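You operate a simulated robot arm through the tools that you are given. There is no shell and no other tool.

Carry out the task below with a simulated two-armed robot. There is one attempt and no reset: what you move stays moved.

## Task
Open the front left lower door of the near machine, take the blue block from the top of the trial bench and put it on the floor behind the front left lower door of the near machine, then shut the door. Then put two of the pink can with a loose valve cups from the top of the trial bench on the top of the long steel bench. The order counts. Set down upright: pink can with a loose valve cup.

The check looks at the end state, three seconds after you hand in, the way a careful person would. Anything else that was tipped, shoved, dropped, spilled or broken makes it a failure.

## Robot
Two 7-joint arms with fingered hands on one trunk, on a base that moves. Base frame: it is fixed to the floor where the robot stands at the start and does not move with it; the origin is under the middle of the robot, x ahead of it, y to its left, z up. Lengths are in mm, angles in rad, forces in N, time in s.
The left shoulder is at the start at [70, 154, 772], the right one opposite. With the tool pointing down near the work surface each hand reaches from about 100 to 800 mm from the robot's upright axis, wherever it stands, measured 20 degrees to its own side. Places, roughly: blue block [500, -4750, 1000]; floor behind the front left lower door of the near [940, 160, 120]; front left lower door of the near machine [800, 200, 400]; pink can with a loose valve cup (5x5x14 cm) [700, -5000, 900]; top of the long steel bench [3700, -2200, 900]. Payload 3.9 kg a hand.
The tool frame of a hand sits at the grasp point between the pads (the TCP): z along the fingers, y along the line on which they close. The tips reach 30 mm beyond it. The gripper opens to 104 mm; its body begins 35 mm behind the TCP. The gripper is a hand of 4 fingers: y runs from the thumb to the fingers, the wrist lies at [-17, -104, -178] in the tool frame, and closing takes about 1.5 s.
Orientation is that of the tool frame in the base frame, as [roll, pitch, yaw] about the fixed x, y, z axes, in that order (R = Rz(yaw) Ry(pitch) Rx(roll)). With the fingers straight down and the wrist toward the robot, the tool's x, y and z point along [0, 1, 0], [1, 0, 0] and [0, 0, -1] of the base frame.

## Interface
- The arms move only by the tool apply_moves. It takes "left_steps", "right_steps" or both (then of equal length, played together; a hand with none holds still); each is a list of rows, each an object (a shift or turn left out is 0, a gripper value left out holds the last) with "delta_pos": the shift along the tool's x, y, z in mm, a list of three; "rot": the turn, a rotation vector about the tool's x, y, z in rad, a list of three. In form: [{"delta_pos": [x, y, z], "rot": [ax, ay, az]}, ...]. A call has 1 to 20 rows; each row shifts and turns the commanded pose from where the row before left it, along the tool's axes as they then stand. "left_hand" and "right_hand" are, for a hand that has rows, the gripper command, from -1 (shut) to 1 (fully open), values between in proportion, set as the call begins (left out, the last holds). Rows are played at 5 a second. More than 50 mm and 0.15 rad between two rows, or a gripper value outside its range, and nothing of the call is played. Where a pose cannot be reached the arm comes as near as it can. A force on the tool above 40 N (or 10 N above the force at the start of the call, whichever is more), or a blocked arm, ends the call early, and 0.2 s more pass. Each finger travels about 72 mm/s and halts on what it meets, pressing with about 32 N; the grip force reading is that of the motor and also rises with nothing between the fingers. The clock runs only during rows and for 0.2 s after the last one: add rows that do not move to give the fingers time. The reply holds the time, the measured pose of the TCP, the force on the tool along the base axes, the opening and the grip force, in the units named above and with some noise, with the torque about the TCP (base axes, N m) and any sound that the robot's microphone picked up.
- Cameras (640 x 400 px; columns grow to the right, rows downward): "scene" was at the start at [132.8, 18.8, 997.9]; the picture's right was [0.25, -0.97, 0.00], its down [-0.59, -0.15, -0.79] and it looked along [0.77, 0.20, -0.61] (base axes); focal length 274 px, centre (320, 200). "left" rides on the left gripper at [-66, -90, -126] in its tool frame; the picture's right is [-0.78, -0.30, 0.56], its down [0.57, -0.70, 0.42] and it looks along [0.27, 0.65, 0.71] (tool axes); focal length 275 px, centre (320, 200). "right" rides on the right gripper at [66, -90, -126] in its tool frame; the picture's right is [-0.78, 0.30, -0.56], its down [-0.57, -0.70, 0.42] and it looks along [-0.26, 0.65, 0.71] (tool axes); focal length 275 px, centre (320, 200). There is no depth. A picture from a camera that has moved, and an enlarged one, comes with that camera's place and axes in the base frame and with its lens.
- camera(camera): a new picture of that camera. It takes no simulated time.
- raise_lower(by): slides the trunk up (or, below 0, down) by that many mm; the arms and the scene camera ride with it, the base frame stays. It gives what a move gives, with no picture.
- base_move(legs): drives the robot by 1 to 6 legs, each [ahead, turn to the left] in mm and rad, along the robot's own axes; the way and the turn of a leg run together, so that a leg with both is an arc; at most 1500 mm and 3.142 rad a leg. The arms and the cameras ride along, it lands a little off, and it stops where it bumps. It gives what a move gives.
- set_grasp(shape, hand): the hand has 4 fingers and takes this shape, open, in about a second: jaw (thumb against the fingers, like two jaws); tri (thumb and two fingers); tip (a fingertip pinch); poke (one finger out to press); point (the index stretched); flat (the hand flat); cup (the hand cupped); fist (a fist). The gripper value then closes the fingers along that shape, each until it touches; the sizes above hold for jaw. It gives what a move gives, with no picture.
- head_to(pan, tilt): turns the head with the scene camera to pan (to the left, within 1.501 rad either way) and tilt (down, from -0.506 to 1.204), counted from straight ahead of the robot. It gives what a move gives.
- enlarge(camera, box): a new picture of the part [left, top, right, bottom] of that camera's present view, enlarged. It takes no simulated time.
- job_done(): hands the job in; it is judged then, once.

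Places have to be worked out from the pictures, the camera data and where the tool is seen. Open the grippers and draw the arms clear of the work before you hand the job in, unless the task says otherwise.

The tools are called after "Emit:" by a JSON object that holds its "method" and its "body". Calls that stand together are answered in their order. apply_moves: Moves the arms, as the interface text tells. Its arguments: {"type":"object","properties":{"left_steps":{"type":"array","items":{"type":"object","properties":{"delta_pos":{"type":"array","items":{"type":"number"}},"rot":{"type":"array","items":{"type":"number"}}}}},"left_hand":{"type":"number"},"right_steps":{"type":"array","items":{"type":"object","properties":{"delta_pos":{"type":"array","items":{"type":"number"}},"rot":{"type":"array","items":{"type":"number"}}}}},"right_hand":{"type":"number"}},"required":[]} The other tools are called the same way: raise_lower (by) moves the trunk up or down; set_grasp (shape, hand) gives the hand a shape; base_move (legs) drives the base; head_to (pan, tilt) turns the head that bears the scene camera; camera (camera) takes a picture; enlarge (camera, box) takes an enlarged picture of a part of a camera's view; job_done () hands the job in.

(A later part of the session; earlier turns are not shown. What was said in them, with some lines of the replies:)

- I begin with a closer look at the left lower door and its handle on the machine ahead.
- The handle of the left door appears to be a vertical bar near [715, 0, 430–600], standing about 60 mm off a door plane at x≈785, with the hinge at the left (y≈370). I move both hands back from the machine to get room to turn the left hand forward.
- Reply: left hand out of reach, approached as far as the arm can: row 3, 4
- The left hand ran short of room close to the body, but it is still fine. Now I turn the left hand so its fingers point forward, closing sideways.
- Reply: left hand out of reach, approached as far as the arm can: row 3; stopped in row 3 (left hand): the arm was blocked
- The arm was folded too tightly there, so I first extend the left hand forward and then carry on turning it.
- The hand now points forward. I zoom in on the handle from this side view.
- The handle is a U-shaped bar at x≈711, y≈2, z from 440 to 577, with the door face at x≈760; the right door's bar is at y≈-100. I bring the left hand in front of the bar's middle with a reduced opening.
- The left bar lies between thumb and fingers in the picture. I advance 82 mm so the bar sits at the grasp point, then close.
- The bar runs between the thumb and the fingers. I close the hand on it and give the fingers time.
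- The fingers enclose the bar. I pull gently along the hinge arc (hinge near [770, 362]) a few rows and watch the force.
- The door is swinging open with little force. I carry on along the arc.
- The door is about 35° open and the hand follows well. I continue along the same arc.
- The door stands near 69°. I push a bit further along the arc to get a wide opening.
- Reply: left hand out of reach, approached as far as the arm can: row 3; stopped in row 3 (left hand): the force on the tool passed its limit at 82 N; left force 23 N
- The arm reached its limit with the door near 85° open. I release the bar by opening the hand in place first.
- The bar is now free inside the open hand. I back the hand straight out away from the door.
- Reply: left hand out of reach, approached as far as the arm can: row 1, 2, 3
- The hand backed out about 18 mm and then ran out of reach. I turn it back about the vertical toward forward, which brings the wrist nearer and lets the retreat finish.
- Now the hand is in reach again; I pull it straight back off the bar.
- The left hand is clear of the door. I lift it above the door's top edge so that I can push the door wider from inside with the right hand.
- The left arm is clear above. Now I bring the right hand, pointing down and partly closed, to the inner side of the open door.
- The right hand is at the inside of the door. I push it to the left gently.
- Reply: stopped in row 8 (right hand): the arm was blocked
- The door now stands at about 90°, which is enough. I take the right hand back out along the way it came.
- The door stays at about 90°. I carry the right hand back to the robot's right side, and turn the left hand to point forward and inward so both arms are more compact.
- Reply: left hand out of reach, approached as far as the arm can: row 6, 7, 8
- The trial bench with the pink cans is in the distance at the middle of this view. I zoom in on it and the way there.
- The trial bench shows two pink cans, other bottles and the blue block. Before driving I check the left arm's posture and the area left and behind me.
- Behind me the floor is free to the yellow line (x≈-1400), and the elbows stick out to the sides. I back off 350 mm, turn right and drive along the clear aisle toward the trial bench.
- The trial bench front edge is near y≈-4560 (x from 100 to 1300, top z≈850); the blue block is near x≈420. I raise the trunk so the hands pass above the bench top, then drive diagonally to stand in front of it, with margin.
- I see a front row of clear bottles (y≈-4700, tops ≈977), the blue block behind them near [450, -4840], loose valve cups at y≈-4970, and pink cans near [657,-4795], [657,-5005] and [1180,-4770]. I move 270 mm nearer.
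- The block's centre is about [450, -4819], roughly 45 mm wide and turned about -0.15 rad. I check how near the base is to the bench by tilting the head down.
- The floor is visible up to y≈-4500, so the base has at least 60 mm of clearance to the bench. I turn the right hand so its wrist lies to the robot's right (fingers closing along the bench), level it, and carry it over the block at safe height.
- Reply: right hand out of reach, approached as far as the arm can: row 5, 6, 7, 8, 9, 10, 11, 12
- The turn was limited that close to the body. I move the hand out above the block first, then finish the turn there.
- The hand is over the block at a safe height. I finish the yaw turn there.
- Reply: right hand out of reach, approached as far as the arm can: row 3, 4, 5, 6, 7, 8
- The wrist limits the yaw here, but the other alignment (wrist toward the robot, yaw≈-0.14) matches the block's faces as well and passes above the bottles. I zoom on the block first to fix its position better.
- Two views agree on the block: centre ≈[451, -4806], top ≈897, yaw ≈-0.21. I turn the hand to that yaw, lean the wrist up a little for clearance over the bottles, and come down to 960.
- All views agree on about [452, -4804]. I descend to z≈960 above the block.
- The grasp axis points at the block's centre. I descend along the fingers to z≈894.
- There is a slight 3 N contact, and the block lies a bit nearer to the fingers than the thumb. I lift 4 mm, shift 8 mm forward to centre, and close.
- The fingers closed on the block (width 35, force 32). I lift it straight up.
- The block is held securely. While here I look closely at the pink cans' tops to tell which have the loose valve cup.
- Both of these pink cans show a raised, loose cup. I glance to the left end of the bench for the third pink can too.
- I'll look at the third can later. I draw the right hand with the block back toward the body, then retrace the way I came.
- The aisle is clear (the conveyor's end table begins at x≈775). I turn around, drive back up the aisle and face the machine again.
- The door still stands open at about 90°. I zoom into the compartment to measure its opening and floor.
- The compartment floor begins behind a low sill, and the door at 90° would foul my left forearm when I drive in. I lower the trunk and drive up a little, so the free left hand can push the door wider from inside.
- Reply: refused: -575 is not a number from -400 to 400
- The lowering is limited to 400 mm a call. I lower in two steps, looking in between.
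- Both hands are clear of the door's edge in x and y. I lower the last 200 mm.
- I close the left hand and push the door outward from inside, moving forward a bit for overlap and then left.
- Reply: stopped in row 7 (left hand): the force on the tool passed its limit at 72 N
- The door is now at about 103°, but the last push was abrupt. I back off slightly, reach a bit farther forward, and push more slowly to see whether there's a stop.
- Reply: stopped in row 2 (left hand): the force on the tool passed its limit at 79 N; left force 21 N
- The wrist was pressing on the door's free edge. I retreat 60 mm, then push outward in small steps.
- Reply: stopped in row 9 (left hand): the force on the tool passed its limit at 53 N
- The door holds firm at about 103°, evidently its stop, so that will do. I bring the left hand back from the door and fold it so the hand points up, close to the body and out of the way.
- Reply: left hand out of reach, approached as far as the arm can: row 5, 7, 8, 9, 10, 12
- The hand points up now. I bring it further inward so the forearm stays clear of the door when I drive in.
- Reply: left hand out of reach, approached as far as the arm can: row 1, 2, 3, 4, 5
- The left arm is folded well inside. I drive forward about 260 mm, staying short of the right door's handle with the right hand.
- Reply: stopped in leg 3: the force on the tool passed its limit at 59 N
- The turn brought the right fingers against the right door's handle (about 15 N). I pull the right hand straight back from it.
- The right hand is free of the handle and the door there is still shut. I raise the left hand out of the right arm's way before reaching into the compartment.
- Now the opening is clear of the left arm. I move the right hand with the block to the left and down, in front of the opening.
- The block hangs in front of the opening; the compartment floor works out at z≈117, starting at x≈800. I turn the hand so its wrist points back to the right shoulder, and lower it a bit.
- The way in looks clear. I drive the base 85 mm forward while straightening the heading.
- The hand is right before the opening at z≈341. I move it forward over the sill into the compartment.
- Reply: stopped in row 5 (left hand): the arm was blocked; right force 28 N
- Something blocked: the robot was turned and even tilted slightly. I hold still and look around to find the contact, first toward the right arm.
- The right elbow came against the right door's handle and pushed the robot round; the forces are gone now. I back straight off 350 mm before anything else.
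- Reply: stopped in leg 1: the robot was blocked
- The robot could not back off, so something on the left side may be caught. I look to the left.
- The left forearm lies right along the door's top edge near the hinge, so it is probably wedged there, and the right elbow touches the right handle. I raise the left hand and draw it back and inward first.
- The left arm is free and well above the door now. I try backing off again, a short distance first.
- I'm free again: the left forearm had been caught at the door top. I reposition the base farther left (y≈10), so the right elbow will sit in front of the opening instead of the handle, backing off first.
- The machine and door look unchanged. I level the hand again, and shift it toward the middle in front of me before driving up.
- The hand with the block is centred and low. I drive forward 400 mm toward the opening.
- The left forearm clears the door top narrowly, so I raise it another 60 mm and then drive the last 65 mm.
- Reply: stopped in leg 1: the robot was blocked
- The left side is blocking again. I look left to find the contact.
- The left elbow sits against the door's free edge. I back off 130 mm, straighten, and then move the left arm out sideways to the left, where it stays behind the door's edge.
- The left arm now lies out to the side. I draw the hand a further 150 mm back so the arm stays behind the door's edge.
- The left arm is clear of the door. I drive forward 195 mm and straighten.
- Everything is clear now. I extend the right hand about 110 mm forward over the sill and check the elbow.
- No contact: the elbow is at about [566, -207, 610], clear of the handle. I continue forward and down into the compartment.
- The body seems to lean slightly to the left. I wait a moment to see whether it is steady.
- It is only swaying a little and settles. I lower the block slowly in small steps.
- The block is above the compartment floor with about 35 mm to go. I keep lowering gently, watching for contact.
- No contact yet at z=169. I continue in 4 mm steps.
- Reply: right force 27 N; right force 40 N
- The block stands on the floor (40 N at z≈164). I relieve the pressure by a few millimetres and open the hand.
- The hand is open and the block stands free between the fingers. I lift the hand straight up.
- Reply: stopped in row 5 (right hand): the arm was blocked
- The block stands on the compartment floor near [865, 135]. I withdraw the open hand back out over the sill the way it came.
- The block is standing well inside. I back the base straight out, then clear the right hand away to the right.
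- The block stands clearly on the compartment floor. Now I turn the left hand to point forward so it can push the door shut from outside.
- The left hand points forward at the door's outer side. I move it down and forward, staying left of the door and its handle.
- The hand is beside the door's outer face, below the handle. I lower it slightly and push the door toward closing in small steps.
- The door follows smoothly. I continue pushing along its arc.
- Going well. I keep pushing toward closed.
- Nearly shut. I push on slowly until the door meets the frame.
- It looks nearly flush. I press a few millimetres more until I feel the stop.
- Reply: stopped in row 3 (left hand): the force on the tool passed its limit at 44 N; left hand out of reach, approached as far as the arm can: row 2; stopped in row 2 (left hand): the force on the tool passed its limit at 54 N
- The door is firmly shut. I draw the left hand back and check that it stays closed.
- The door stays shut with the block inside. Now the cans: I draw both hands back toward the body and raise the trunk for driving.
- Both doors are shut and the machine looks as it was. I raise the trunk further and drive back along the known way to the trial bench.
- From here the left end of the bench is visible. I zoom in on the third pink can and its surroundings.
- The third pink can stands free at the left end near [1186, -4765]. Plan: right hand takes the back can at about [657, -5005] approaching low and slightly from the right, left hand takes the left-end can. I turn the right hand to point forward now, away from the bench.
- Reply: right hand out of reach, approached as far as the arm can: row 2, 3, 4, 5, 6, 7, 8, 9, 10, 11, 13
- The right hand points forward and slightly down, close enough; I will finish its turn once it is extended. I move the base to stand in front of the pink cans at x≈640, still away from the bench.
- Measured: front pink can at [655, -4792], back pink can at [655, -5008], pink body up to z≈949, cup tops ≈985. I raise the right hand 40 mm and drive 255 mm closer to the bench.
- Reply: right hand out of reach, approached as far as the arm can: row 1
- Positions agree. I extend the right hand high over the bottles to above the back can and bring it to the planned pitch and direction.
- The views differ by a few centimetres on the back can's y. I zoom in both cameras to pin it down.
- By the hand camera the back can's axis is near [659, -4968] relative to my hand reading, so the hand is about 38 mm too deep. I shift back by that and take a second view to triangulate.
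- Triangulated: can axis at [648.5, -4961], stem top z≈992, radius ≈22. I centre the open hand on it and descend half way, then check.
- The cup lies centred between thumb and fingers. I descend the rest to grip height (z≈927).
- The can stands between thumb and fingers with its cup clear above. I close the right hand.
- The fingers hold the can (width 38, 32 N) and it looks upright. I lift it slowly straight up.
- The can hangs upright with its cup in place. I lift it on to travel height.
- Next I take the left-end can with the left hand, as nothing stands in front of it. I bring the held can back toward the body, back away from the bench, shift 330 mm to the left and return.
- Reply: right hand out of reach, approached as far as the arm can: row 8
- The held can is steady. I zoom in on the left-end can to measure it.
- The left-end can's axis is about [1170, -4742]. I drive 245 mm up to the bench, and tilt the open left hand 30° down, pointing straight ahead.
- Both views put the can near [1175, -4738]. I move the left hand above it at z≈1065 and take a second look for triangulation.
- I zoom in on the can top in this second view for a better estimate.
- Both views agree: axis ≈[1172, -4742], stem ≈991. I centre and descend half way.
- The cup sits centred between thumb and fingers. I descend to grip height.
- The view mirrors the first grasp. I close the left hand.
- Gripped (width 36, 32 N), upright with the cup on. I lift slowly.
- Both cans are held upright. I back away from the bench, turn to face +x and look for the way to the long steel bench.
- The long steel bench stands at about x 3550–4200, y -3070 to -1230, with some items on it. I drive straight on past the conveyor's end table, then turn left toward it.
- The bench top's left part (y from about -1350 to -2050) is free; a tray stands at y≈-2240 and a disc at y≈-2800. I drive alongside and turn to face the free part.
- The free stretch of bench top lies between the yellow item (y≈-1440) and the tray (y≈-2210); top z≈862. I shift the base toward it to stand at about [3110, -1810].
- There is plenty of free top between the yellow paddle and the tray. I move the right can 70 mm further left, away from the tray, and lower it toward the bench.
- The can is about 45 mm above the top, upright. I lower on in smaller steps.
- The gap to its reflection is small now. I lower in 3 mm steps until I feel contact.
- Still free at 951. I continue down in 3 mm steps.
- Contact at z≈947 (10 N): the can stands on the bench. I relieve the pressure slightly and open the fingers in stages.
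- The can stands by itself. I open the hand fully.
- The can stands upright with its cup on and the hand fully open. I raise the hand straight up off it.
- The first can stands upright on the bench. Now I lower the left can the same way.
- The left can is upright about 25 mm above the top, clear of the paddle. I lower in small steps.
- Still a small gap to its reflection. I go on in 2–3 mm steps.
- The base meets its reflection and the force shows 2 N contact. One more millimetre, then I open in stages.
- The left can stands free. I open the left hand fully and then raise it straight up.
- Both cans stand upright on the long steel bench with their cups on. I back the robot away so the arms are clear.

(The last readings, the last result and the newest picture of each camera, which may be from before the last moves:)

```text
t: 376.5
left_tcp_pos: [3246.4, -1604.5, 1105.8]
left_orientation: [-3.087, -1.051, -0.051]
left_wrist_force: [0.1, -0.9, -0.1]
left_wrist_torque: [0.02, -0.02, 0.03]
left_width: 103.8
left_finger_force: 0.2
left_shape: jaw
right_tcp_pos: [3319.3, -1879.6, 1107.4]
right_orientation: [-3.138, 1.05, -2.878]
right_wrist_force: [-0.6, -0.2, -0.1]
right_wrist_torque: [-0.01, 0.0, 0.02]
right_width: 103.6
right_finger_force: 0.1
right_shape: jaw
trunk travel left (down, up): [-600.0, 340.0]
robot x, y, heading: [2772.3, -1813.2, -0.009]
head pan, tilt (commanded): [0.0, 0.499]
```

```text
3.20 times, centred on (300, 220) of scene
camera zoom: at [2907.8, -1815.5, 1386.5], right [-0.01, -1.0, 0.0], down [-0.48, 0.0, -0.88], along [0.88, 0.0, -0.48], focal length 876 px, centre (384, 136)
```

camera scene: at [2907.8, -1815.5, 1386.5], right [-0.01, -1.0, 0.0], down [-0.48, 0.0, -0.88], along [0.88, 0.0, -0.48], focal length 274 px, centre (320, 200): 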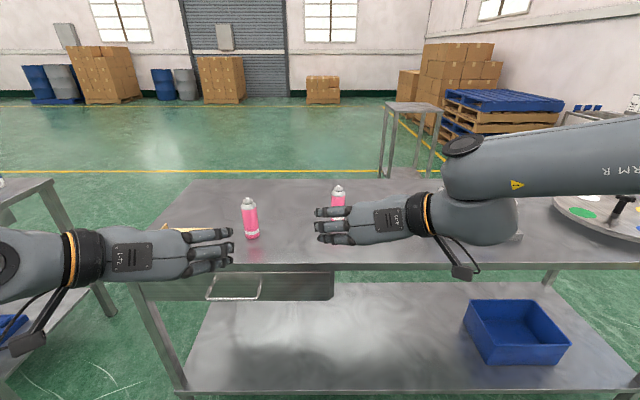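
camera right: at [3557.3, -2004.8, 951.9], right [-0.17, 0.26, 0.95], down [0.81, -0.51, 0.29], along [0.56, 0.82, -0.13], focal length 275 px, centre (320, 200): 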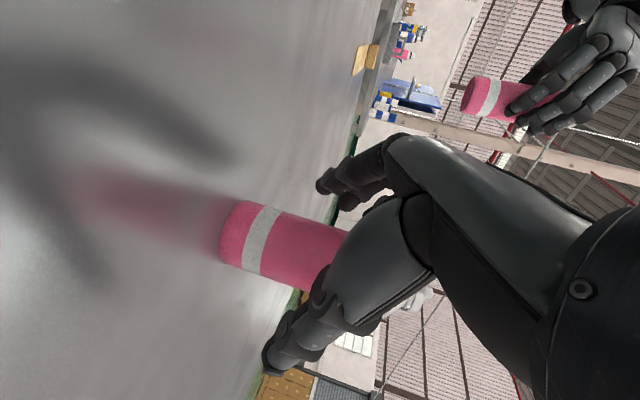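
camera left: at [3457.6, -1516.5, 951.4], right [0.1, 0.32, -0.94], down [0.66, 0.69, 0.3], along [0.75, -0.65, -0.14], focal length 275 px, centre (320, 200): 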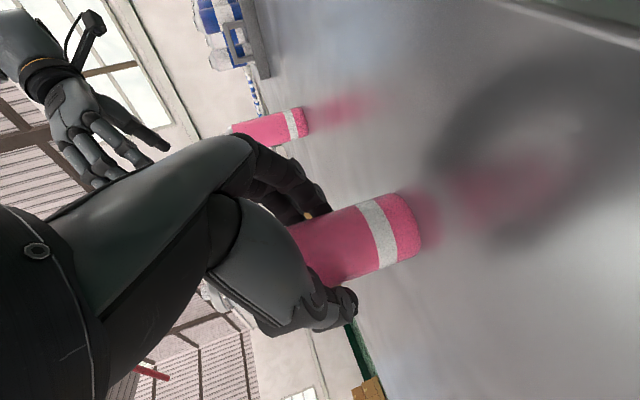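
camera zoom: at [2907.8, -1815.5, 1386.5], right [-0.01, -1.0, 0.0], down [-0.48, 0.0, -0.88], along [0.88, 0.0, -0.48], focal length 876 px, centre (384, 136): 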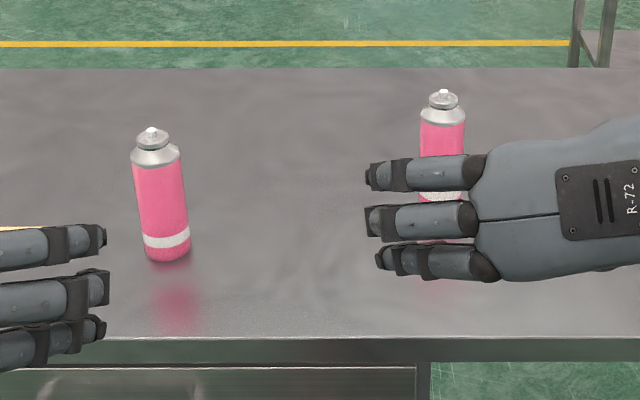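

Both cans stand upright on the bench, both hands are open and clear, and the door was left shut with the block inside. I hand the job in.

Emit:
{"method": "job_done", "body": {}}

```text
The job is handed in.
```

The whole job is done and handed in. My last pictures show everything in place.

- **Door and block:** I opened the front left lower door of the near machine and set the blue block on the compartment floor at about [865, 135]. I then pushed the door shut until it met its frame, and it stayed closed after I let go.
- **Cans:** Two of the three pink cans from the trial bench now stand upright on the long steel bench, at about [3685, -1880] and [3610, -1605]. Both still have their valve cups on. The third pink can, the bottles and the loose cups on the trial bench were not touched.
- **Contacts along the way:** While I was placing the block, my right hand and elbow touched the right door's handle. My left arm was caught on the open door, and one contact turned and slightly tilted the robot before I backed off. Pictures taken afterwards showed both doors shut and nothing moved or broken. The left hand also came close to the control panel, and the controls looked unchanged.

Both hands are open, and the robot has backed away from the bench.
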